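You operate a simulated robot arm through the tools that you are given. There is no shell and no other tool. Be economical: measure what you need, move in short steps, check, and stop when the job is done.

You are at the controls of a simulated robot arm. One attempt, no reset.

Task
Bring the bow into gauge with the straightener knob, then weave the batch of 4.
Fine: mode knob on HAND for the trial pickets, till the bow reads 2 mm or less; zero the count, knob back to AUTO; the other knobs stay.
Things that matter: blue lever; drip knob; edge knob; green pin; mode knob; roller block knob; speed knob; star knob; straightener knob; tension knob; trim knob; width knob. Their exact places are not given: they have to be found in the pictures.

It is judged by the outcome, as a careful person would: the job done as asked, and still so three seconds after it is handed in. It fails if anything else is knocked over, pushed out of place, dropped, spilled or broken.

Robot
A 7-joint arm with a fingered hand on a trunk, on a base that drives. Base frame: it is fixed to the floor where the robot stands at the start and does not move with it; the origin is under the middle of the robot, x ahead of it, y to its left, z up; the surface under the hand at the start is at about z = 944. Readings come in mm, degrees, newtons and seconds.
With the tool pointing down near the work surface it reaches from about 280 to 740 mm from the robot's upright axis, wherever it stands. Its first joint turns from -166.0 to 166.0 degrees. Places, roughly: blue lever [400, -200, 900]; drip knob [1100, 500, 1100]; edge knob [800, -400, 1000]; green pin [800, 900, 700]; mode knob [500, 0, 800]; roller block knob [-1700, 1000, 900]; speed knob [900, -100, 1000]; star knob [800, 800, 700]; straightener knob [900, 400, 900]; tension knob [1000, 600, 900]; trim knob [1000, 1000, 900]; width knob [800, -200, 1000]. Payload 4 kg.
The TCP is the grasp point between the finger pads, 26 mm short of the fingertips. In the tool frame z runs along the fingers and y along their closing line. Largest opening 132 mm; the body of the gripper starts 73 mm behind the TCP. The gripper is a hand of 4 fingers: y runs from the thumb to the fingers, the wrist lies at [0, 0, -239] in the tool frame.
Orientation is told as [roll, pitch, yaw] about the base's x, y, z axes, in that order, counted from this pose: with the fingers straight down and closing along the base's y, the tool's x points along the base's -x, its y along +y and its z along -z.

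Tools
- The arm moves only by the tool play_rows. Its argument "deltas" is a list of rows, each a list of 6 numbers: the turn, a rotation vector about the tool's x, y, z in degrees, then the shift along the tool's x, y, z in mm. In form: [[wx, wy, wz, dx, dy, dz], ...]. A call has 1 to 12 rows; each row shifts and turns the commanded pose from where the row before left it, along the tool's axes as they then stand. A row lasts 0.2 s, in which the tool goes at most 50 mm and 8.6 degrees; a call with a longer step from one row to the next is refused whole. A pose out of reach is approached as far as the arm can. The call stops where the force on the tool passes 40 N (or 10 N more than at its start, if that is more) or the arm is blocked; 0.2 s more then pass. In this call time passes only in rows, and 0.2 s behind the last. It gives the time, the measured TCP pose, the force on the tool (base axes), the opening and the grip force at its end, in the units of the frame above (readings bear some noise), with the torque about the TCP (base axes, N m) and any sound that the robot's microphone picked up.
- Cameras (640 x 400 px; columns grow to the right, rows downward): "scene" is now at [23.8, 130.8, 1561]; the picture's right is [-0.25, -0.97, 0.00], its down [-0.59, 0.15, -0.79] and it looks along [0.77, -0.20, -0.61] (base axes); focal length 293 px, centre (320, 200). "wrist" rides on the gripper at [68, 2, -97] in the tool frame; the picture's right is [-0.03, 1.00, 0.00], its down [-0.82, -0.02, -0.58] and it looks along [-0.58, -0.01, 0.82] (tool axes); focal length 270 px, centre (320, 200).
- grab_frame(camera): a new picture of that camera. It takes no simulated time.
- move_column(by): slides the trunk up (or, below 0, down) by that many mm; the arm and the scene camera ride with it, the base frame stays. It gives what a move gives, with no picture.
- base_move(legs): drives the robot by 1 to 6 legs, each [ahead, turn to the left] in mm and degrees, along the robot's own axes; the way and the turn of a leg run together, so that a leg with both is an arc; at most 1500 mm and 180 degrees a leg. The arm and the cameras ride along, it lands a little off, and it stops where it bumps. It gives what a move gives.
- curl_fingers(finger1, finger2, finger3, thumb_bend): sets how far each is bent, from 0 (flat) to 1 (curled in); at 0.3 the hand is open as for a grip, at 0.7 the pads meet at the TCP. One left out holds its place. A second passes; each finger stops where it meets its share of the squeeze, and holds until it gets a number again. It is the only way to open and close the hand. It gives what a move gives, with no picture; readings hold the bend of each and the force on the fingers (four entries, about 0 where the hand has none), thumb and palm.
- pan_tilt(pan, tilt): turns the head with the scene camera to pan (to the left, within 155 degrees either way) and tilt (down, from -29 to 69), counted from straight ahead of the robot. It gives what a move gives.
- pixel_to_xyz(camera, pixels): there is no depth. For up to 12 entries [column, row, z] of the newest picture of that camera ("zoom" is the newest enlarged one), the place [x, y] in the base frame at which the ray of that pixel passes the height z, good to about 2 mm. It takes no simulated time.
- zoom(camera, box): a new picture of the part [left, top, right, bottom] of that camera's present view, enlarged. It takes no simulated time.
- hand_in(): hands the job in; it is judged then, once.

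Work in short steps. Measure before you move; look again where a grasp or a placing could have gone wrong, and mend it. You have 80 turns and 60 pictures in all, those below and enlarged ones among them. Open the gripper and draw the arm clear of the work before you hand the job in, unless the task says otherwise; then end with one line.

The tools are called as name(argument=value, ...) on one line, values as JSON. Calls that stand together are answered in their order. play_rows: Moves the arm, as the interface text tells. Its arguments: {"type":"object","properties":{"deltas":{"type":"array","items":{"type":"array","items":{"type":"number"}}}},"required":["deltas"]} The other tools are called the same way: move_column (by) slides the trunk up or down; curl_fingers (finger1, finger2, finger3, thumb_bend) moves the fingers one by one; base_move (legs) drives the base; pan_tilt (pan, tilt) turns the head that bears the scene camera; grab_frame (camera) takes a picture; pixel_to_xyz (camera, pixels) gives the place at which the rays of pixels pass given heights; zoom (camera, box) takes an enlarged picture of a part of a camera's view; hand_in () hands the job in.

At the start:

```text
clock: 0.0
eef_pos: [474.3, -113.9, 1240.7]
tool_rot: [-0.1, 0.0, -0.1]
contact_force: [0.0, 0.9, 0.3]
wrist_torque: [-0.01, 0.05, 0.0]
grip_width: 131.7
grasp_force: 0.1
shape: jaw
bend: [0.3, 0.3, 0.3, 0.3]
finger forces: [0.0, 0.0, 0.0, 0.0, 0.0, 0.1]
trunk travel left (down, up): [-525.0, 65.0]
robot x, y, heading: [-0.7, 3.8, 0.2]
head pan, tilt: [-14.5, 37.4]
```

scene: 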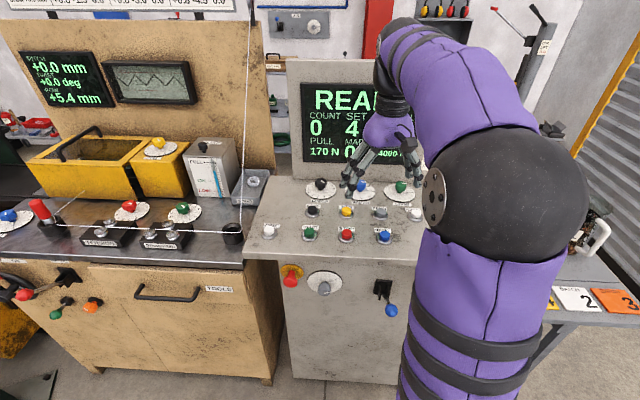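
wrist: 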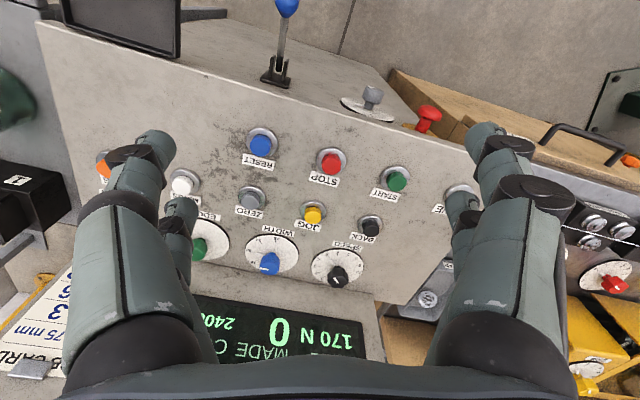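

The scene shows two cabinets: a display with bow +5.4 mm and the console. I zoom on both to read labels.

zoom(camera="scene", box=[0, 0, 280, 175])

zoom(camera="scene", box=[0, 150, 280, 325])

zoom(camera="scene", box=[230, 150, 470, 320])

```text
2.29 times, centred on (140, 88) of scene
```

zoom: 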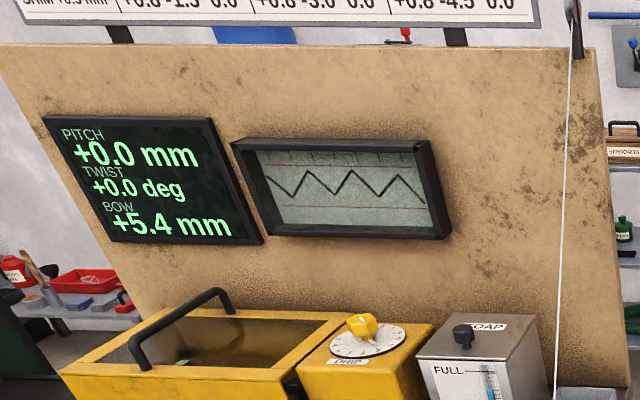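

```text
2.29 times, centred on (140, 238) of scene
```

zoom: 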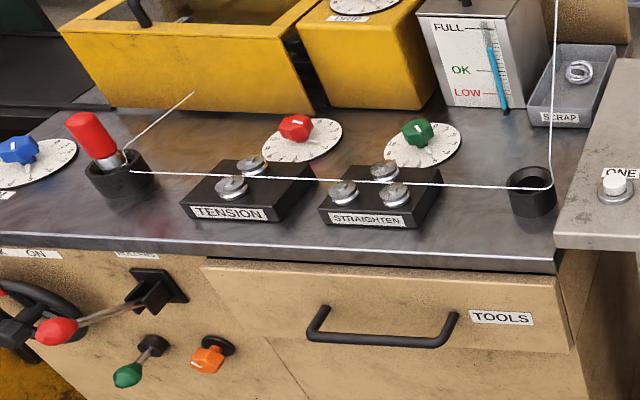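

```text
2.35 times, centred on (350, 235) of scene
```

zoom: 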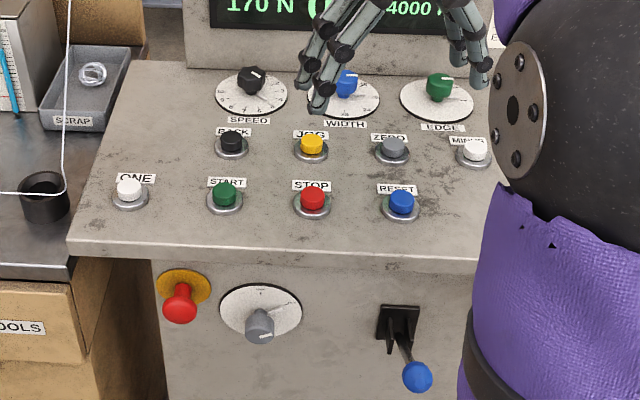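

The mode knob is the grey one on the console front, the straightener is the green knob behind STRAIGHTEN. There is a chart on the wall above; I tilt the head to read it.

pan_tilt(pan=30, tilt=10)

grab_frame(camera="scene")

```text
clock: 1.1
eef_pos: [475.0, -113.2, 1241.0]
tool_rot: [-0.1, 0.0, 0.0]
contact_force: [-0.3, -0.9, 0.4]
wrist_torque: [0.03, 0.0, 0.02]
grip_width: 132.2
grasp_force: 0.0
shape: jaw
bend: [0.3, 0.3, 0.3, 0.3]
finger forces: [0.1, 0.1, 0.0, 0.0, 0.0, 0.1]
trunk travel left (down, up): [-525.0, 65.0]
robot x, y, heading: [2.3, -0.0, -0.0]
head pan, tilt: [30.0, 10.0]
```

```text
54 pictures are left
```

scene: 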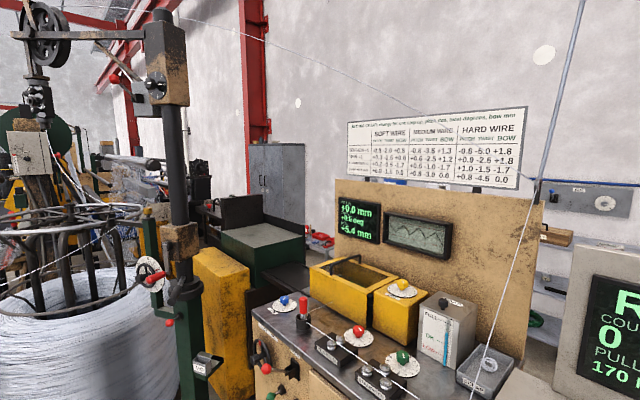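

The chart is at (440,150); zoom to read it.

zoom(camera="scene", box=[345, 105, 535, 190])

zoom(camera="scene", box=[240, 270, 520, 400])

```text
3.37 times, centred on (440, 148) of scene
```

zoom: 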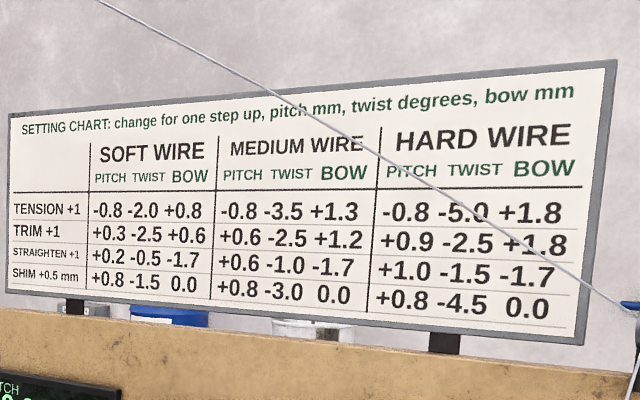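

```text
2.29 times, centred on (380, 335) of scene
```

zoom: 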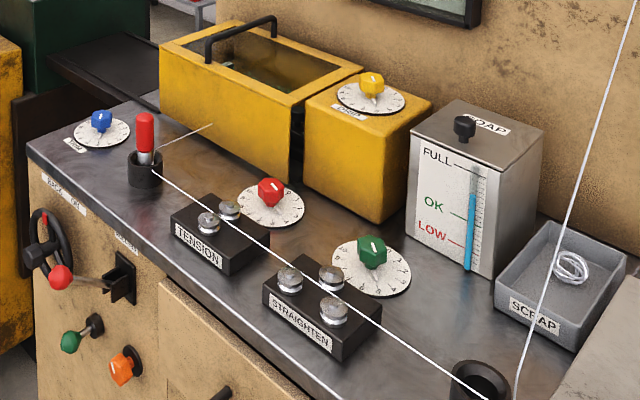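

Straighten +1 gives bow −1.7, so about three steps up are needed. Measure the places of the knobs from this view at a few candidate heights.

pixel_to_xyz(camera="zoom", pixels=[[372, 245, 900], [372, 245, 950], [372, 270, 850], [372, 270, 900], [340, 398, 900], [30, 160, 900], [145, 175, 900], [470, 380, 900], [465, 125, 1000], [270, 190, 930]])

move_column(by=-150)

zoom(camera="scene", box=[240, 230, 512, 400])

```text
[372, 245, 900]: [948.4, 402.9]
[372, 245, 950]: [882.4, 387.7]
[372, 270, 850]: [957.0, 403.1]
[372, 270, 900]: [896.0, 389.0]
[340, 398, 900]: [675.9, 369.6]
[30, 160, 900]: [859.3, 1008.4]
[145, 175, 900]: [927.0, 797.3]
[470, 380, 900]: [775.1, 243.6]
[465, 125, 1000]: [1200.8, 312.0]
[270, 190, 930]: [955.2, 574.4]
```

```text
clock: 2.9
eef_pos: [475.5, -113.2, 1090.1]
tool_rot: [-0.1, 0.0, 0.1]
contact_force: [-0.6, 0.0, -1.3]
wrist_torque: [0.03, 0.0, 0.02]
grip_width: 131.8
grasp_force: 0.1
shape: jaw
bend: [0.3, 0.3, 0.3, 0.3]
finger forces: [0.0, 0.1, 0.1, 0.0, 0.0, 0.0]
trunk travel left (down, up): [-375.0, 215.0]
robot x, y, heading: [-1.9, 3.7, 0.0]
head pan, tilt: [30.0, 10.0]
```

```text
2.35 times, centred on (376, 315) of scene
```

zoom: 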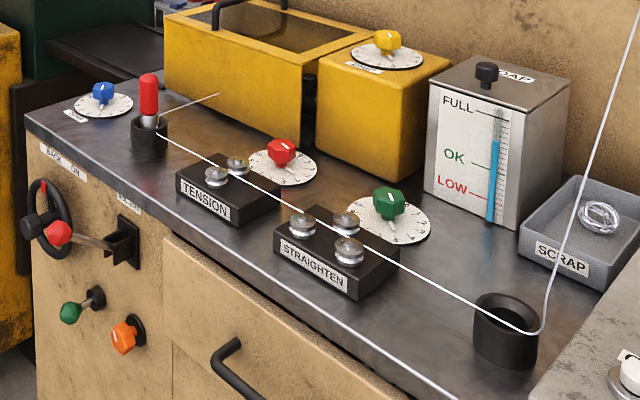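

Triangulate with this lower view: green knob top (389,194), dial (388,219), bench edge (30,125) and (447,392), pot (507,300).

pixel_to_xyz(camera="zoom", pixels=[[389, 194, 900], [389, 194, 950], [388, 219, 850], [388, 219, 900], [447, 392, 880], [30, 125, 880], [507, 300, 950], [507, 300, 900], [540, 330, 940], [400, 262, 930], [389, 188, 950]])

zoom(camera="scene", box=[370, 290, 450, 340])

```text
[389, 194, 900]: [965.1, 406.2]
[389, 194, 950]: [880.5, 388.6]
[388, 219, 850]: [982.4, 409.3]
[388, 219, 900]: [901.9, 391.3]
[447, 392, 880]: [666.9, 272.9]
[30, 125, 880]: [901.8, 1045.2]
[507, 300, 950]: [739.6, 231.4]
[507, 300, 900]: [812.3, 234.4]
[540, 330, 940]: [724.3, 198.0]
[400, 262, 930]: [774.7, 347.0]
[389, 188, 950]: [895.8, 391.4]
```

```text
8.00 times, centred on (410, 315) of scene
```

zoom: 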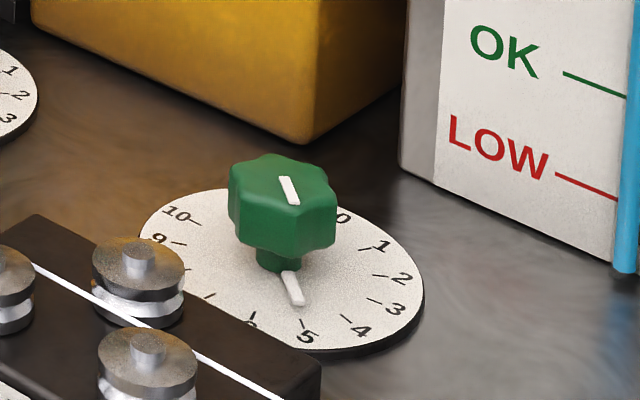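

Knob top ≈ (885,388,950), dial z ≈ 896, with the bench front tilted about 17°. Now look at the console itself and its front mode knob.

move_column(by=200)

pan_tilt(pan=0, tilt=45)

grab_frame(camera="scene")

zoom(camera="scene", box=[180, 80, 400, 220])

```text
clock: 5.0
eef_pos: [475.9, -113.6, 1290.9]
tool_rot: [0.0, 0.0, 0.1]
contact_force: [-0.6, 0.5, 0.1]
wrist_torque: [0.0, 0.01, -0.02]
grip_width: 131.8
grasp_force: 0.1
shape: jaw
bend: [0.3, 0.3, 0.3, 0.3]
finger forces: [0.0, 0.1, 0.0, 0.0, 0.1, 0.1]
trunk travel left (down, up): [-575.0, 15.0]
robot x, y, heading: [-1.1, -0.2, 0.1]
head pan, tilt: [30.0, 10.0]
```

```text
clock: 6.0
eef_pos: [475.7, -112.8, 1291.1]
tool_rot: [0.0, 0.1, 0.0]
contact_force: [0.0, 0.1, -0.2]
wrist_torque: [0.02, 0.01, 0.0]
grip_width: 131.8
grasp_force: 0.0
shape: jaw
bend: [0.3, 0.3, 0.3, 0.3]
finger forces: [0.0, 0.0, 0.0, 0.1, 0.0, 0.0]
trunk travel left (down, up): [-575.0, 15.0]
robot x, y, heading: [0.8, 2.0, -0.2]
head pan, tilt: [0.0, 45.0]
```

```text
49 pictures are left
```

scene: 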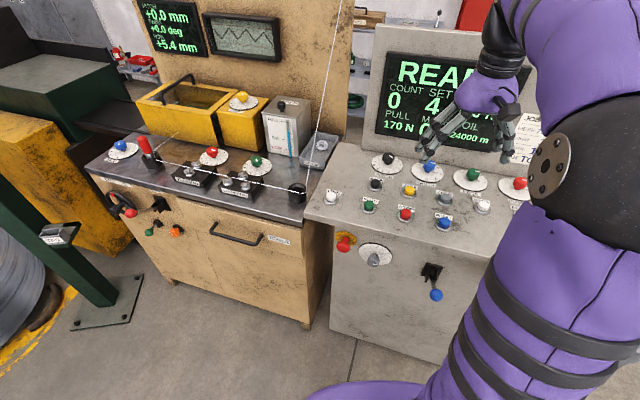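

```text
2.86 times, centred on (290, 150) of scene
```

zoom: 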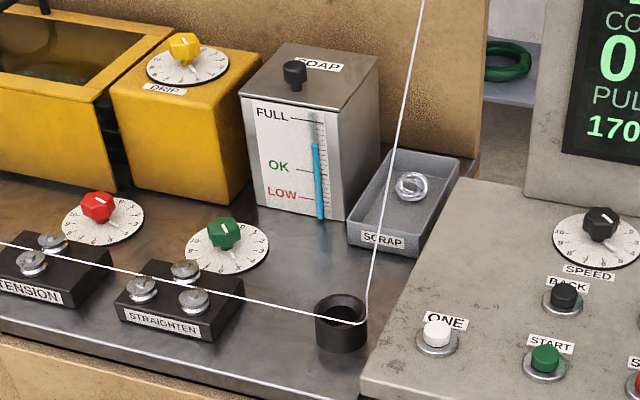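

Zoom on the mode knob at (375,255), and compute positions.

zoom(camera="scene", box=[320, 220, 448, 300])

pixel_to_xyz(camera="zoom", pixels=[[275, 185, 850], [275, 185, 800], [265, 200, 800], [118, 120, 850], [580, 370, 800]])

pixel_to_xyz(camera="scene", pixels=[[331, 198, 950], [370, 205, 950], [405, 213, 950], [445, 222, 950], [445, 196, 950], [306, 213, 944], [298, 190, 940], [258, 160, 945], [343, 143, 944], [470, 258, 944]])

```text
5.00 times, centred on (384, 260) of scene
```

zoom: 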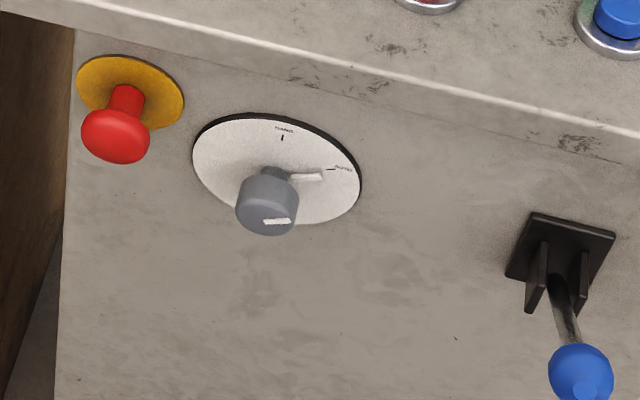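

```text
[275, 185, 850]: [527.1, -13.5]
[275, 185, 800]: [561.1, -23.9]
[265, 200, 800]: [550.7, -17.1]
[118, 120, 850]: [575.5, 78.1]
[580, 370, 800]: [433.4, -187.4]
```

```text
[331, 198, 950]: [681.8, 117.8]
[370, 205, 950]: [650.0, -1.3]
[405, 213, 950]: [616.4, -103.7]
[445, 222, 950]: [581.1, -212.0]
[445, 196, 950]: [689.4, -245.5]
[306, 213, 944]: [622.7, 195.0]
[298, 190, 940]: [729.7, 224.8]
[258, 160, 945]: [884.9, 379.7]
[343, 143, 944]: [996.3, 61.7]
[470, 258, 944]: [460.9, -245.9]
```

The mode pointer sits at AUTO, HAND is counter-clockwise (up). The console face runs along (162,441), so I must approach horizontally along about −20° yaw. I back up 250 mm to have room.

base_move(legs=[[-250, 0]])

play_rows(deltas=[[0, 0, 0, -40, 0, 0], [0, 0, 0, -40, 0, 0], [0, 0, 0, -40, 25, 0], [0, 0, 0, -40, 25, 0], [0, 0, 0, 0, 25, 0], [0, 0, 0, 0, 25, 0]])

play_rows(deltas=[[0, -8.2, 0, 0, 0, 0], [0, -8.2, 0, 0, 0, 0], [0, -8.2, 0, 0, 0, 0], [0, -8.2, 0, 0, 0, 0], [0, -8.2, 0, 0, 0, 0], [0, -8.2, 0, 0, 0, 0], [0, -8.2, 0, 0, 0, 0], [0, -8.2, 0, 0, 0, 0], [0, -8.2, 0, 0, 0, 0], [0, -8.2, 0, 0, 0, 0], [0, -8, 0, 0, 0, 0]])

```text
clock: 7.9
eef_pos: [214.9, -112.8, 1290.7]
tool_rot: [0.0, 0.0, 0.2]
contact_force: [0.2, -0.3, -0.6]
wrist_torque: [-0.05, -0.02, -0.04]
grip_width: 131.9
grasp_force: 0.1
shape: jaw
bend: [0.3, 0.3, 0.3, 0.3]
finger forces: [0.0, 0.1, 0.0, 0.0, 0.0, 0.0]
trunk travel left (down, up): [-575.0, 15.0]
robot x, y, heading: [-262.2, -2.8, 0.3]
head pan, tilt: [0.0, 45.0]
```

```text
clock: 9.3
eef_pos: [372.8, -11.8, 1289.5]
tool_rot: [0.0, 0.1, 0.2]
contact_force: [-0.8, -0.6, 0.8]
wrist_torque: [0.01, -0.05, -0.01]
grip_width: 131.6
grasp_force: 0.0
shape: jaw
bend: [0.3, 0.3, 0.3, 0.3]
finger forces: [0.0, 0.0, 0.0, 0.1, 0.0, 0.0]
trunk travel left (down, up): [-575.0, 15.0]
robot x, y, heading: [-260.8, -3.1, 0.2]
head pan, tilt: [0.0, 45.0]
```

```text
clock: 11.7
eef_pos: [374.7, -14.6, 1289.8]
tool_rot: [114.8, -89.9, -114.5]
contact_force: [-1.0, -1.4, 0.5]
wrist_torque: [0.02, -0.02, 0.06]
grip_width: 132.2
grasp_force: 0.0
shape: jaw
bend: [0.3, 0.3, 0.3, 0.3]
finger forces: [0.1, 0.1, 0.1, 0.0, 0.1, 0.1]
trunk travel left (down, up): [-575.0, 15.0]
robot x, y, heading: [-260.8, -0.8, 0.4]
head pan, tilt: [0.0, 45.0]
```

Horizontal now. Yaw −20° about tool x, retreat slightly, then lower the trunk.

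play_rows(deltas=[[7, 0, 0, 0, 15, -5], [7, 0, 0, 0, 15, -5], [6, 0, 0, 0, 0, 0]])

move_column(by=-475)

grab_frame(camera="wrist")

grab_frame(camera="scene")

```text
clock: 12.5
eef_pos: [369.1, 16.8, 1289.4]
tool_rot: [-59.7, -90.0, 39.9]
contact_force: [-0.1, -0.7, 0.5]
wrist_torque: [-0.02, 0.04, 0.01]
grip_width: 131.8
grasp_force: 0.1
shape: jaw
bend: [0.3, 0.3, 0.3, 0.3]
finger forces: [0.0, 0.0, 0.0, 0.1, 0.0, 0.0]
trunk travel left (down, up): [-575.0, 15.0]
robot x, y, heading: [-259.0, -0.1, 0.3]
head pan, tilt: [0.0, 45.0]
```

```text
refused: -475 is not a number from -400 to 400
```

```text
46 pictures are left
```

wrist: 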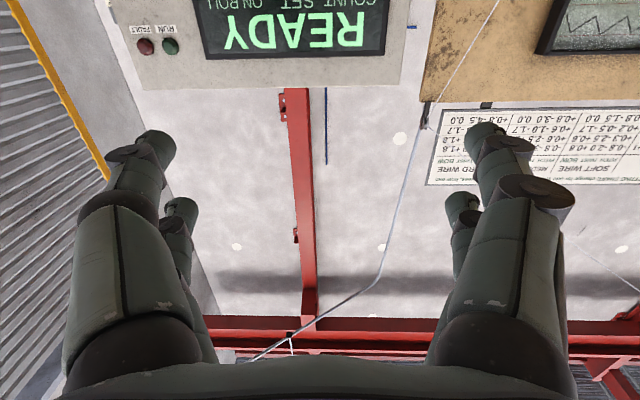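

```text
45 pictures are left
```

scene: 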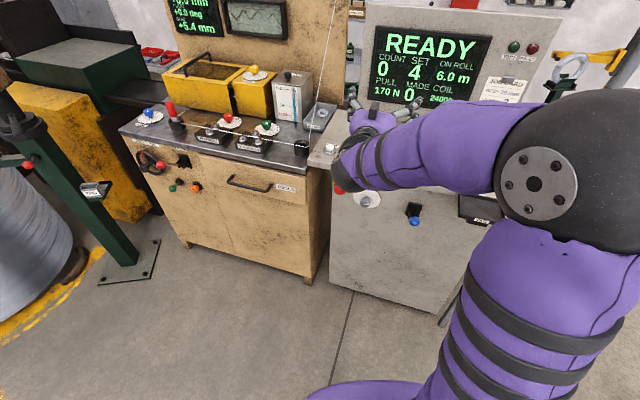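

Split the trunk move in two parts; also read the screen and job card by zoom (at ~(430,65) and (500,90)).

zoom(camera="scene", box=[360, 20, 560, 110])

move_column(by=-300)

move_column(by=-140)

grab_frame(camera="wrist")

grab_frame(camera="scene")

```text
3.20 times, centred on (460, 65) of scene
```

zoom: 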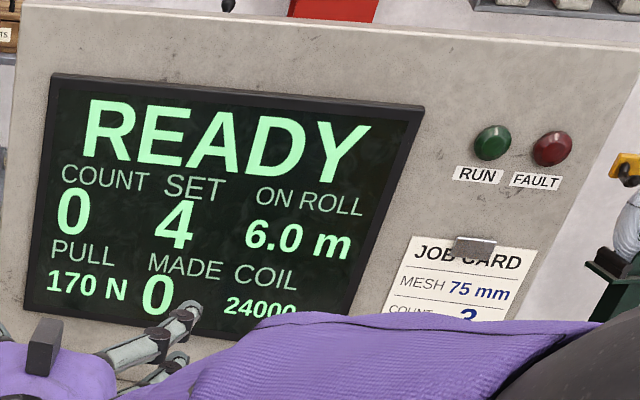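

```text
clock: 15.5
eef_pos: [368.6, 17.3, 989.8]
tool_rot: [-122.1, -90.0, 102.4]
contact_force: [-0.2, 0.1, -1.2]
wrist_torque: [0.04, 0.01, 0.01]
grip_width: 131.9
grasp_force: 0.1
shape: jaw
bend: [0.3, 0.3, 0.3, 0.3]
finger forces: [0.0, 0.0, 0.1, 0.0, 0.1, 0.1]
trunk travel left (down, up): [-275.0, 315.0]
robot x, y, heading: [-260.3, -0.3, -0.0]
head pan, tilt: [0.0, 45.0]
```

```text
clock: 17.2
eef_pos: [368.1, 16.5, 851.2]
tool_rot: [-125.1, -90.0, 105.3]
contact_force: [0.4, -0.6, 0.0]
wrist_torque: [0.0, -0.01, 0.03]
grip_width: 132.1
grasp_force: 0.1
shape: jaw
bend: [0.3, 0.3, 0.3, 0.3]
finger forces: [0.0, 0.0, 0.0, 0.0, 0.0, 0.0]
trunk travel left (down, up): [-135.0, 455.0]
robot x, y, heading: [-261.9, -1.7, 0.2]
head pan, tilt: [0.0, 45.0]
```

```text
43 pictures are left
```

wrist: 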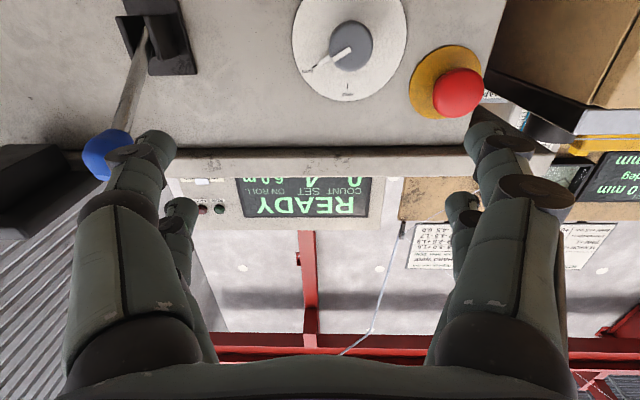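

```text
42 pictures are left
```

scene: 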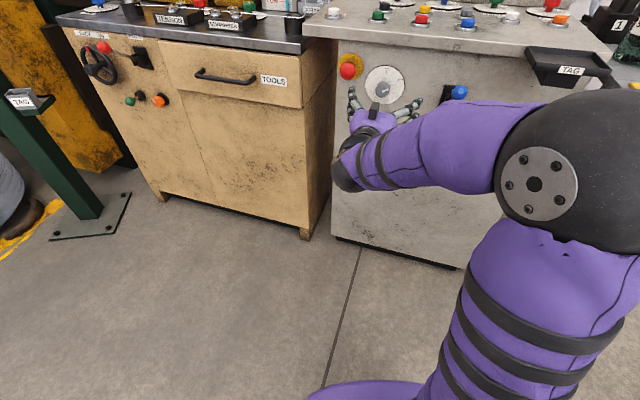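

Triangulate the mode knob: wrist (350,45), scene (383,88).

pixel_to_xyz(camera="wrist", pixels=[[350, 45, 800], [350, 45, 806], [350, 45, 812], [349, 62, 820], [455, 92, 840]])

zoom(camera="scene", box=[320, 40, 480, 140])

pixel_to_xyz(camera="zoom", pixels=[[252, 193, 800], [252, 193, 812], [252, 193, 825]])

```text
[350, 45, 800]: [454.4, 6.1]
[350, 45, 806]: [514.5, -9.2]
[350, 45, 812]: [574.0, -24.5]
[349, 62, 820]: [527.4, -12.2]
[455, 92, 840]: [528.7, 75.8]
```

```text
4.00 times, centred on (400, 90) of scene
```

zoom: 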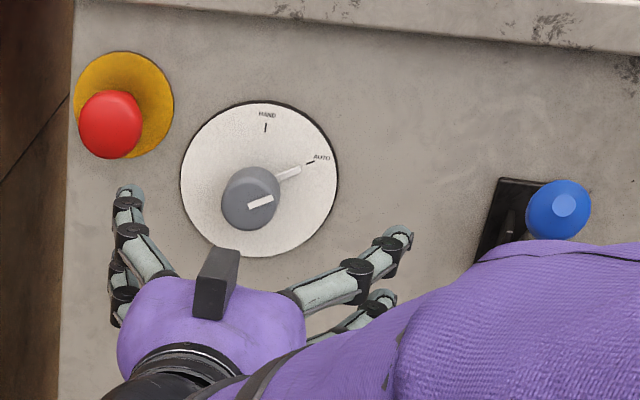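

```text
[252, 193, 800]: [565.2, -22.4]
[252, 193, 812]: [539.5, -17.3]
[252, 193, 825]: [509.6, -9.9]
```

Knob tip ≈ (538,-16,809), dial ~35 mm behind. Narrow the hand to clear the E-stop, then align and come nearer.

curl_fingers(finger1=0.5, finger2=0.5, finger3=0.5, thumb_bend=0.5)

play_rows(deltas=[[0, 0, 0, 22, 14, 0], [0, 0, 0, 20, 14, 0], [0, 0, 0, 0, 0, 35], [0, 0, 0, 0, 0, 35], [0, 0, 0, 0, 0, 20]])

grab_frame(camera="wrist")

zoom(camera="scene", box=[320, 40, 480, 140])

```text
clock: 18.2
eef_pos: [367.3, 16.1, 850.6]
tool_rot: [-115.9, -90.1, 96.2]
contact_force: [-0.6, -0.3, 0.1]
wrist_torque: [0.03, -0.04, 0.01]
grip_width: 66.2
grasp_force: 0.1
shape: fingers
bend: [0.5, 0.5, 0.5, 0.5]
finger forces: [0.0, 0.1, 0.0, 0.0, 0.0, 0.1]
trunk travel left (down, up): [-135.0, 455.0]
robot x, y, heading: [-259.1, 0.7, 0.4]
head pan, tilt: [0.0, 45.0]
```

```text
clock: 19.4
eef_pos: [463.1, 9.7, 807.6]
tool_rot: [-159.5, -89.9, 139.7]
contact_force: [0.2, 0.0, 0.3]
wrist_torque: [0.0, 0.02, -0.01]
grip_width: 66.4
grasp_force: 0.0
shape: fingers
bend: [0.5, 0.5, 0.5, 0.5]
finger forces: [0.0, 0.1, 0.1, 0.1, 0.0, 0.0]
trunk travel left (down, up): [-135.0, 455.0]
robot x, y, heading: [-259.3, -1.6, 0.1]
head pan, tilt: [0.0, 45.0]
```

```text
40 pictures are left
```

wrist: 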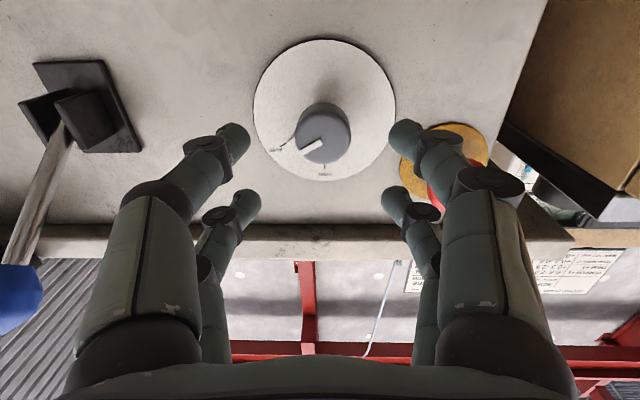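

```text
4.00 times, centred on (400, 90) of scene
```

zoom: 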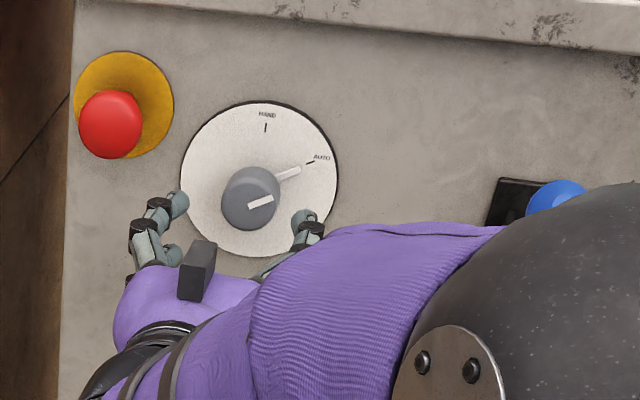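

The tool axis lines up with the knob (tip seen at (323,137), predicted (320,133)); tip is ~73 mm ahead. Advance 80 and grip.

play_rows(deltas=[[0, 0, 0, 0, 0, 30], [0, 0, 0, 0, 1, 30], [0, 0, 0, 0, 0, 20]])

curl_fingers(finger1=0.7, finger2=0.7, finger3=0.7, thumb_bend=0.7)

grab_frame(camera="wrist")

```text
clock: 20.4
eef_pos: [536.2, -8.9, 809.0]
tool_rot: [22.1, -89.8, -41.5]
contact_force: [-19.7, 4.1, 2.9]
wrist_torque: [0.04, -0.14, 0.67]
grip_width: 62.4
grasp_force: 9.6
shape: fingers
bend: [0.54, 0.54, 0.5, 0.5]
finger forces: [8.8, 10.4, 0.0, 0.0, 0.0, 0.1]
trunk travel left (down, up): [-135.0, 455.0]
robot x, y, heading: [-259.2, -4.9, 0.3]
head pan, tilt: [0.0, 45.0]
stopped in row 3: the force on the tool passed its limit at 41 N (the readings are from after the stop); the commanded pose is now the measured one
```

```text
clock: 21.4
eef_pos: [538.2, -11.3, 806.4]
tool_rot: [0.2, -89.7, -19.7]
contact_force: [4.5, -8.7, -0.7]
wrist_torque: [0.05, 0.08, -0.05]
grip_width: 4.6
grasp_force: 5.1
shape: fingers
bend: [0.7, 0.67, 0.64, 0.69]
finger forces: [0.1, 2.3, 5.3, 0.0, 3.0, 0.0]
trunk travel left (down, up): [-135.0, 455.0]
robot x, y, heading: [-259.3, 0.3, 0.3]
head pan, tilt: [0.0, 45.0]
```

```text
38 pictures are left
```

wrist: 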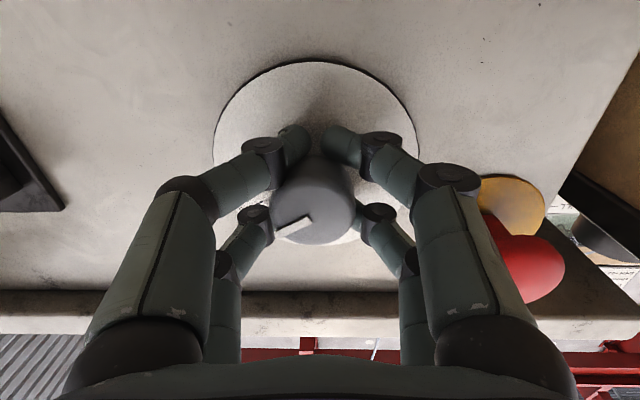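

The fingers cage the knob. I try turning counter-clockwise (−wz) in small steps and watch.

play_rows(deltas=[[0, 0, -8, 0, 0, 0], [0, 0, -8, 0, 0, 0], [0, 0, -8, 0, 0, 0]])

grab_frame(camera="wrist")

```text
clock: 22.2
eef_pos: [538.6, -11.7, 806.6]
tool_rot: [-89.2, -66.0, 69.8]
contact_force: [-0.4, -10.3, -2.7]
wrist_torque: [0.12, 0.09, -0.14]
grip_width: 6.7
grasp_force: 6.0
shape: fingers
bend: [0.7, 0.68, 0.64, 0.68]
finger forces: [0.3, 1.2, 4.2, 0.1, 7.5, 0.1]
trunk travel left (down, up): [-135.0, 455.0]
robot x, y, heading: [-259.0, -4.1, 0.2]
head pan, tilt: [0.0, 45.0]
```

```text
37 pictures are left
```

wrist: 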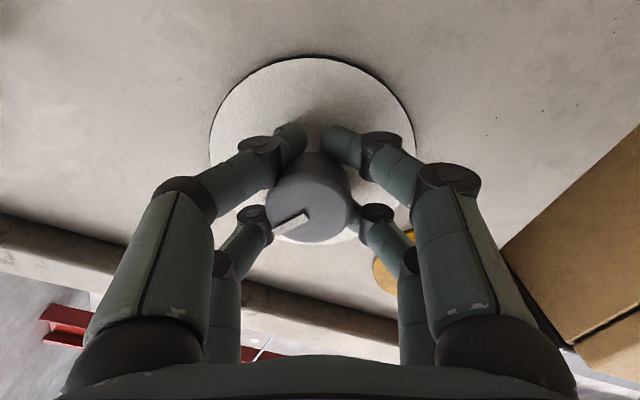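

The mark kept its place in the hand view, so the knob turns with the hand (24° so far). Continue 36° and look.

play_rows(deltas=[[0, 0, -8, 0, 0, 0], [0, 0, -8, 0, 0, 0], [0, 0, -8, 0, 0, 0], [0, 0, -8, 0, 0, 0], [0, 0, -4, 0, 0, 0]])

zoom(camera="scene", box=[340, 50, 436, 110])

grab_frame(camera="wrist")

```text
clock: 23.4
eef_pos: [537.4, -12.1, 806.3]
tool_rot: [-89.6, -29.8, 70.4]
contact_force: [0.0, -15.3, -1.5]
wrist_torque: [0.24, 0.0, -0.22]
grip_width: 8.1
grasp_force: 11.0
shape: fingers
bend: [0.69, 0.69, 0.66, 0.68]
finger forces: [1.1, 1.6, 3.7, 0.1, 15.6, 0.0]
trunk travel left (down, up): [-135.0, 455.0]
robot x, y, heading: [-255.3, 2.2, -0.2]
head pan, tilt: [0.0, 45.0]
```

```text
6.67 times, centred on (388, 80) of scene
```

zoom: 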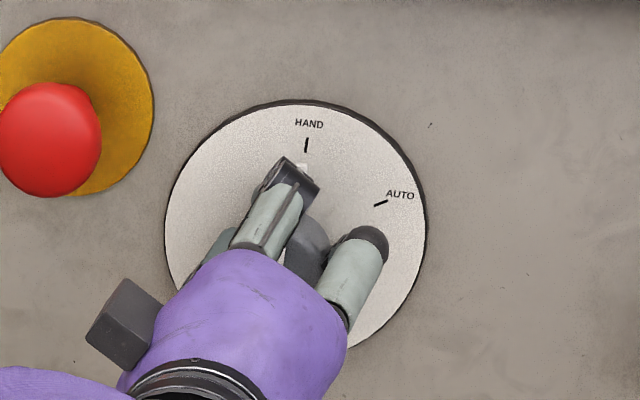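

```text
35 pictures are left
```

wrist: 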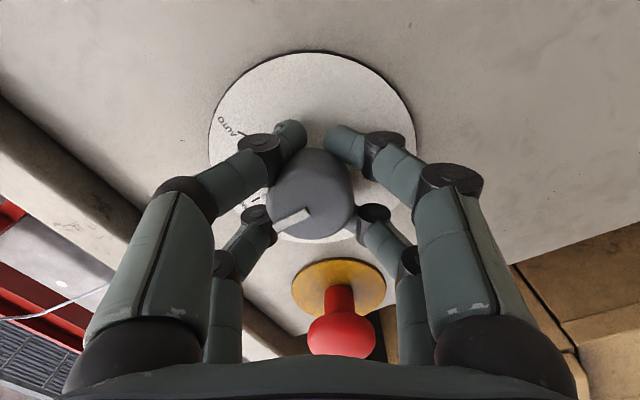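

The pointer lies next to HAND. Open the fingers to 0.5 and back off straight, then check.

curl_fingers(finger1=0.5, finger2=0.5, finger3=0.5, thumb_bend=0.5)

play_rows(deltas=[[0, 0, 0, 0, 0, -30], [0, 0, 0, 0, 0, -35], [0, 0, 0, 0, 0, -40], [0, 0, 0, 0, 0, -40]])

zoom(camera="scene", box=[340, 50, 436, 110])

```text
clock: 24.4
eef_pos: [537.5, -9.6, 806.9]
tool_rot: [-89.8, -30.1, 70.6]
contact_force: [-17.2, 13.2, -0.7]
wrist_torque: [-0.08, -0.14, 0.33]
grip_width: 67.3
grasp_force: 10.6
shape: fingers
bend: [0.5, 0.49, 0.55, 0.5]
finger forces: [7.7, 1.3, 12.2, 0.1, 0.1, 0.0]
trunk travel left (down, up): [-135.0, 455.0]
robot x, y, heading: [-259.9, -1.1, 0.2]
head pan, tilt: [0.0, 45.0]
```

```text
clock: 25.4
eef_pos: [399.3, 38.1, 808.8]
tool_rot: [-89.7, -30.0, 70.5]
contact_force: [0.0, 0.6, 1.1]
wrist_torque: [-0.01, 0.0, -0.01]
grip_width: 65.8
grasp_force: 0.0
shape: fingers
bend: [0.5, 0.5, 0.5, 0.5]
finger forces: [0.1, 0.1, 0.0, 0.0, 0.0, 0.0]
trunk travel left (down, up): [-135.0, 455.0]
robot x, y, heading: [-259.7, -1.4, 0.1]
head pan, tilt: [0.0, 45.0]
```

```text
6.67 times, centred on (388, 80) of scene
```

zoom: 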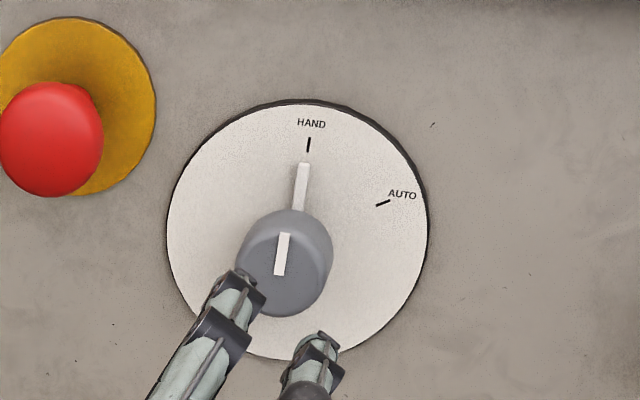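

HAND is set. Raise the trunk and turn the tool back to point downward.

move_column(by=400)

play_rows(deltas=[[0, 0, 7.5, 0, 0, 0], [0, 0, 7.5, 0, 0, 0], [0, 0, 7.5, 0, 0, 0], [0, 0, 7.5, 0, 0, 0], [0, 0, 7.5, 0, 0, 0], [0, 0, 7.5, 0, 0, 0], [0, 0, 7.5, 0, 0, 0], [0, 0, 7.5, 0, 0, 0]])

play_rows(deltas=[[0, 8.2, 0, 0, 0, 0], [0, 8.2, 0, 0, 0, 0], [0, 8.2, 0, 0, 0, 0], [0, 8.2, 0, 0, 0, 0], [0, 8.2, 0, 0, 0, 0], [0, 8.2, 0, 0, 0, 0], [0, 8.2, 0, 0, 0, 0], [0, 8.2, 0, 0, 0, 0], [0, 8.2, 0, 0, 0, 0], [0, 8.2, 0, 0, 0, 0], [0, 8, 0, 0, 0, 0]])

```text
clock: 29.2
eef_pos: [400.5, 38.6, 1208.2]
tool_rot: [-89.8, -30.0, 70.5]
contact_force: [-0.4, -1.5, 0.4]
wrist_torque: [0.01, -0.03, -0.02]
grip_width: 66.0
grasp_force: 0.0
shape: fingers
bend: [0.5, 0.5, 0.5, 0.5]
finger forces: [0.0, 0.0, 0.0, 0.0, 0.0, 0.1]
trunk travel left (down, up): [-535.0, 55.0]
robot x, y, heading: [-261.5, 2.3, 0.2]
head pan, tilt: [0.0, 45.0]
```

```text
clock: 31.0
eef_pos: [400.4, 37.4, 1209.3]
tool_rot: [26.8, -89.6, -46.3]
contact_force: [1.0, -0.9, -0.1]
wrist_torque: [0.02, 0.01, -0.01]
grip_width: 65.7
grasp_force: 0.2
shape: fingers
bend: [0.5, 0.5, 0.5, 0.5]
finger forces: [0.1, 0.1, 0.0, 0.0, 0.0, 0.1]
trunk travel left (down, up): [-535.0, 55.0]
robot x, y, heading: [-262.4, 2.6, 0.1]
head pan, tilt: [0.0, 45.0]
```

```text
clock: 33.4
eef_pos: [403.6, 36.2, 1206.6]
tool_rot: [0.1, 0.5, -19.4]
contact_force: [0.4, 0.3, 0.2]
wrist_torque: [0.03, 0.0, -0.01]
grip_width: 65.8
grasp_force: 0.1
shape: fingers
bend: [0.5, 0.5, 0.5, 0.5]
finger forces: [0.1, 0.0, 0.0, 0.0, 0.1, 0.0]
trunk travel left (down, up): [-535.0, 55.0]
robot x, y, heading: [-261.1, -2.7, 0.3]
head pan, tilt: [0.0, 45.0]
```

Retract the hand, then drive to about (300,400) in front of the bench.

play_rows(deltas=[[0, 0, 0, 45, 0, 0], [0, 0, 0, 45, 0, 0], [0, 0, 0, 45, 0, 0], [0, 0, 0, 45, 0, 0]])

base_move(legs=[[0, 35.5], [670, 0], [0, -35.5]])

grab_frame(camera="wrist")

grab_frame(camera="scene")

```text
clock: 34.4
eef_pos: [231.5, 99.1, 1208.5]
tool_rot: [0.0, 0.2, -19.3]
contact_force: [0.0, 0.2, -0.2]
wrist_torque: [0.02, 0.01, 0.0]
grip_width: 65.8
grasp_force: 0.2
shape: fingers
bend: [0.5, 0.5, 0.5, 0.5]
finger forces: [0.0, 0.0, 0.1, 0.1, 0.1, 0.1]
trunk travel left (down, up): [-535.0, 55.0]
robot x, y, heading: [-262.4, 0.5, 0.3]
head pan, tilt: [0.0, 45.0]
```

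```text
clock: 41.8
eef_pos: [752.9, 510.8, 1208.8]
tool_rot: [0.0, 0.3, -17.4]
contact_force: [-0.3, 0.7, -0.3]
wrist_torque: [0.0, 0.04, 0.02]
grip_width: 65.7
grasp_force: 0.0
shape: fingers
bend: [0.5, 0.5, 0.5, 0.5]
finger forces: [0.0, 0.0, 0.0, 0.0, 0.0, 0.1]
trunk travel left (down, up): [-535.0, 55.0]
robot x, y, heading: [262.9, 398.4, 1.8]
head pan, tilt: [0.0, 45.0]
```

```text
33 pictures are left
```

wrist: 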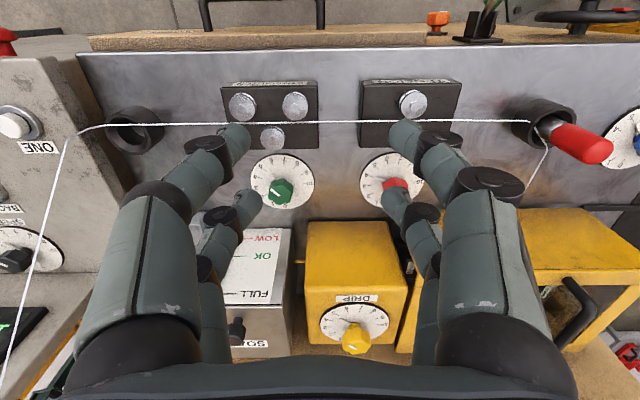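

```text
32 pictures are left
```

scene: 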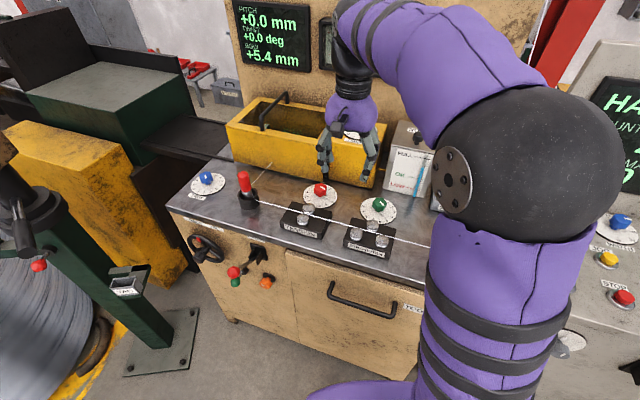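

Good view. Zoom on the straightener dial and compute its place.

zoom(camera="wrist", box=[242, 145, 322, 215])

pixel_to_xyz(camera="wrist", pixels=[[281, 188, 950], [282, 181, 896], [282, 181, 900], [272, 137, 950], [295, 105, 945], [240, 124, 940], [370, 350, 1100], [240, 330, 1120]])

pixel_to_xyz(camera="scene", pixels=[[379, 203, 950], [379, 210, 896]])

```text
5.71 times, centred on (282, 180) of wrist
```

zoom: 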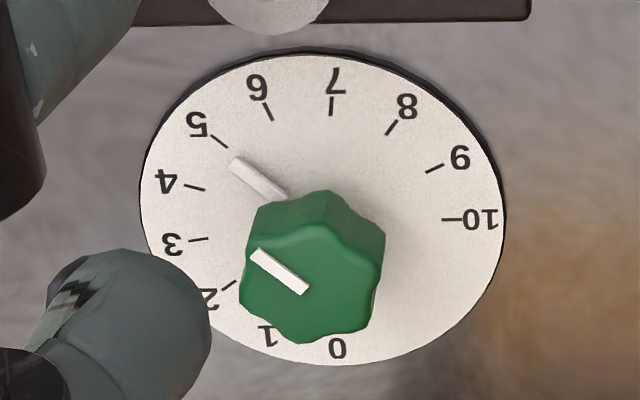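

```text
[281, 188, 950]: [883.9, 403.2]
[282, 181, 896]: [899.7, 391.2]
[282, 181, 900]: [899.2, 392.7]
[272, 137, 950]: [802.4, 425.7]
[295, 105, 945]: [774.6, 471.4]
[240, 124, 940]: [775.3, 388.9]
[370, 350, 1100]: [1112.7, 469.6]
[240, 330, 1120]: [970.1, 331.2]
```

```text
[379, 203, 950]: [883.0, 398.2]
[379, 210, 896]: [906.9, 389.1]
```

The pointer is at 5; numbers grow clockwise at 27° per step, so the aim is 8 (81° clockwise). Refine the knob's place.

pixel_to_xyz(camera="zoom", pixels=[[310, 277, 930], [310, 277, 940], [310, 277, 950], [322, 207, 896], [322, 207, 890], [265, 10, 950]])

zoom(camera="scene", box=[331, 180, 427, 240])

pixel_to_xyz(camera="zoom", pixels=[[318, 145, 930], [318, 145, 940], [318, 145, 950], [318, 200, 896]])

```text
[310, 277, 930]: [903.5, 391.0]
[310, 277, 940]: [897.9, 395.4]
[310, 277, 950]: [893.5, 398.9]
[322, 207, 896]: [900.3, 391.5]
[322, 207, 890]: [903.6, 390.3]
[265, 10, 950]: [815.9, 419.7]
```

```text
6.67 times, centred on (379, 210) of scene
```

zoom: 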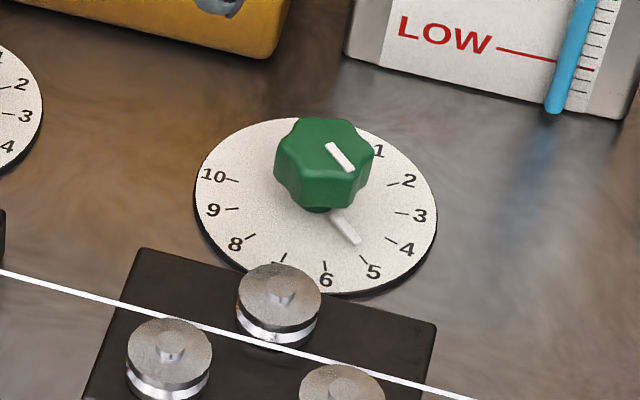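

```text
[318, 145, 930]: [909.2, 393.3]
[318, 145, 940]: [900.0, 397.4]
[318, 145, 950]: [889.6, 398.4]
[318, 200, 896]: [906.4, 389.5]
```

Knob axis ≈ (901,392), top ≈ 937. Check clearance to the soap box and drip box next to it.

pixel_to_xyz(camera="wrist", pixels=[[295, 229, 885], [289, 305, 1060], [289, 305, 1090], [230, 303, 1090], [309, 222, 885], [307, 300, 1040]])

pixel_to_xyz(camera="scene", pixels=[[386, 188, 885], [394, 152, 1060], [394, 152, 1090], [375, 189, 885]])

```text
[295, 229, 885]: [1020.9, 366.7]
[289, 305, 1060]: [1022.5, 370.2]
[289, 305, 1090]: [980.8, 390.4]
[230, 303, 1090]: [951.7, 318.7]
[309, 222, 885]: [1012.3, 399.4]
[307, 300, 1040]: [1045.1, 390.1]
```

```text
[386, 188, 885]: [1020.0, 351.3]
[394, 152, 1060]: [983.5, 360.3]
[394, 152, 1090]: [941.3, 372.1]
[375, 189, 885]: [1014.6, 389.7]
```

Clear by over 110 mm. Move above the knob and descend to z≈1000.

play_rows(deltas=[[0, 0, 0, -35.4, -13.9, 0], [0, 0, 0, -35.4, -13.9, 0], [0, 0, 0, -35.4, -13.9, 0], [0, 0, 0, -35.4, -13.9, 0], [0, 0, 0, -35.4, -13.9, 0], [0, 0, 0, 0, 0, 40], [0, 0, 0, 0, 0, 40], [0, 0, 0, 0, 0, 40], [0, 0, 0, 0, 0, 40], [0, 0, 0, 0, 0, 40]])

grab_frame(camera="wrist")

```text
clock: 44.0
eef_pos: [899.2, 391.6, 1007.1]
tool_rot: [0.1, 0.3, -17.4]
contact_force: [1.3, -0.3, -0.2]
wrist_torque: [0.0, 0.0, -0.03]
grip_width: 65.7
grasp_force: 0.1
shape: fingers
bend: [0.5, 0.5, 0.5, 0.5]
finger forces: [0.1, 0.1, 0.0, 0.0, 0.0, 0.1]
trunk travel left (down, up): [-535.0, 55.0]
robot x, y, heading: [267.0, 393.8, 1.8]
head pan, tilt: [0.0, 45.0]
```

```text
29 pictures are left
```

wrist: 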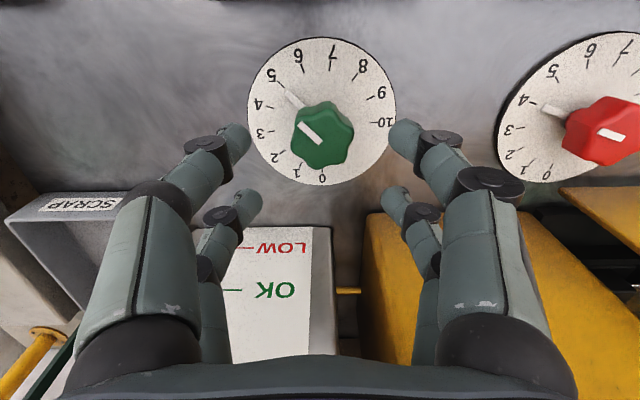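

Aligned (knob at (322,139), predicted (320,137)). Descend 70 and grip.

play_rows(deltas=[[0, 0, 0, 0, 0, 25], [0, 0, 0, -1, 0, 25], [0, 0, 0, 0, 0, 20]])

curl_fingers(finger1=0.7, finger2=0.7, finger3=0.7, thumb_bend=0.7)

play_rows(deltas=[[0, 0, 8.1, 0, 0, 0], [0, 0, 8.1, 0, 0, 0], [0, 0, 8.1, 0, 0, 0], [0, 0, 8.1, 0, 0, 0], [0, 0, 8.1, 0, 0, 0]])

grab_frame(camera="wrist")

```text
clock: 44.8
eef_pos: [899.9, 394.1, 937.1]
tool_rot: [0.0, 0.3, -17.5]
contact_force: [0.5, 0.4, 2.6]
wrist_torque: [-0.03, -0.04, 0.01]
grip_width: 66.1
grasp_force: 1.1
shape: fingers
bend: [0.5, 0.5, 0.5, 0.5]
finger forces: [0.0, 0.5, 1.4, 0.0, 0.0, 0.1]
trunk travel left (down, up): [-535.0, 55.0]
robot x, y, heading: [264.4, 399.8, 2.1]
head pan, tilt: [0.0, 45.0]
```

```text
clock: 45.8
eef_pos: [900.6, 393.3, 935.6]
tool_rot: [0.0, 0.3, -17.5]
contact_force: [-1.1, -0.5, -6.0]
wrist_torque: [-0.02, 0.05, -0.02]
grip_width: 10.7
grasp_force: 7.0
shape: fingers
bend: [0.67, 0.65, 0.66, 0.68]
finger forces: [2.7, 4.2, 3.9, 0.0, 3.7, 0.0]
trunk travel left (down, up): [-535.0, 55.0]
robot x, y, heading: [264.1, 394.8, 2.1]
head pan, tilt: [0.0, 45.0]
```

```text
clock: 47.0
eef_pos: [899.5, 394.4, 937.3]
tool_rot: [-0.3, 0.3, -58.1]
contact_force: [-6.8, 2.9, -14.0]
wrist_torque: [0.03, 0.13, 0.01]
grip_width: 11.0
grasp_force: 8.9
shape: fingers
bend: [0.67, 0.65, 0.65, 0.68]
finger forces: [4.5, 4.2, 4.6, 0.0, 5.8, 0.0]
trunk travel left (down, up): [-535.0, 55.0]
robot x, y, heading: [263.2, 395.9, 2.2]
head pan, tilt: [0.0, 45.0]
```

```text
28 pictures are left
```

wrist: 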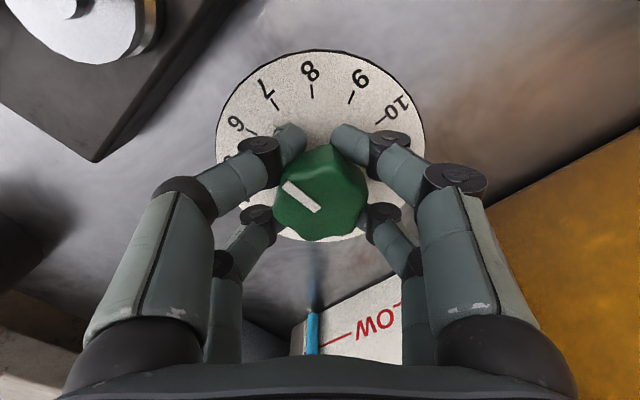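

The knob turns with the hand (now ≈6.5). Turn the remaining 40.5°.

play_rows(deltas=[[0, 0, 8.1, 0, 0, 0], [0, 0, 8.1, 0, 0, 0], [0, 0, 8.1, 0, 0, 0], [0, 0, 8.1, 0, 0, 0], [0, 0, 8.1, 0, 0, 0]])

curl_fingers(finger1=0.5, finger2=0.5, finger3=0.5, thumb_bend=0.5)

play_rows(deltas=[[0, 0, 0, 0, 0, -30], [0, 0, 0, 0, 0, -40], [0, 0, 0, 0, 0, -40], [0, 0, 0, 0, 0, -40], [0, 0, 0, 0, 0, -40]])

grab_frame(camera="wrist")

```text
clock: 48.2
eef_pos: [903.1, 393.9, 936.3]
tool_rot: [-0.4, 0.0, -98.5]
contact_force: [-3.0, 6.7, -13.1]
wrist_torque: [0.13, 0.03, 0.03]
grip_width: 11.1
grasp_force: 9.9
shape: fingers
bend: [0.67, 0.65, 0.65, 0.68]
finger forces: [4.2, 4.5, 4.9, 0.0, 6.0, 0.0]
trunk travel left (down, up): [-535.0, 55.0]
robot x, y, heading: [265.3, 397.7, 2.0]
head pan, tilt: [0.0, 45.0]
```

```text
clock: 49.2
eef_pos: [900.8, 393.5, 937.3]
tool_rot: [-0.3, 0.0, -98.5]
contact_force: [0.7, -0.2, 0.0]
wrist_torque: [-0.04, 0.01, 0.0]
grip_width: 65.3
grasp_force: 0.1
shape: fingers
bend: [0.5, 0.5, 0.5, 0.5]
finger forces: [0.0, 0.0, 0.0, 0.1, 0.1, 0.0]
trunk travel left (down, up): [-535.0, 55.0]
robot x, y, heading: [262.9, 394.8, 1.8]
head pan, tilt: [0.0, 45.0]
```

```text
clock: 50.4
eef_pos: [904.5, 392.3, 1125.6]
tool_rot: [-0.3, 0.1, -98.4]
contact_force: [0.6, 0.3, 0.3]
wrist_torque: [0.05, 0.02, 0.0]
grip_width: 65.2
grasp_force: 0.2
shape: fingers
bend: [0.5, 0.5, 0.5, 0.5]
finger forces: [0.0, 0.1, 0.0, 0.0, 0.0, 0.0]
trunk travel left (down, up): [-535.0, 55.0]
robot x, y, heading: [267.4, 398.4, 2.1]
head pan, tilt: [0.0, 45.0]
```

```text
27 pictures are left
```

wrist: 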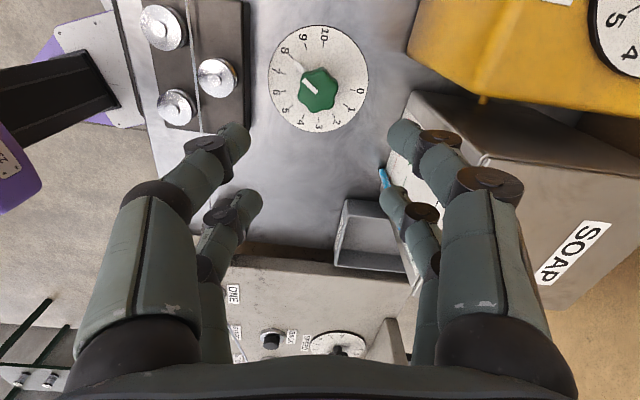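

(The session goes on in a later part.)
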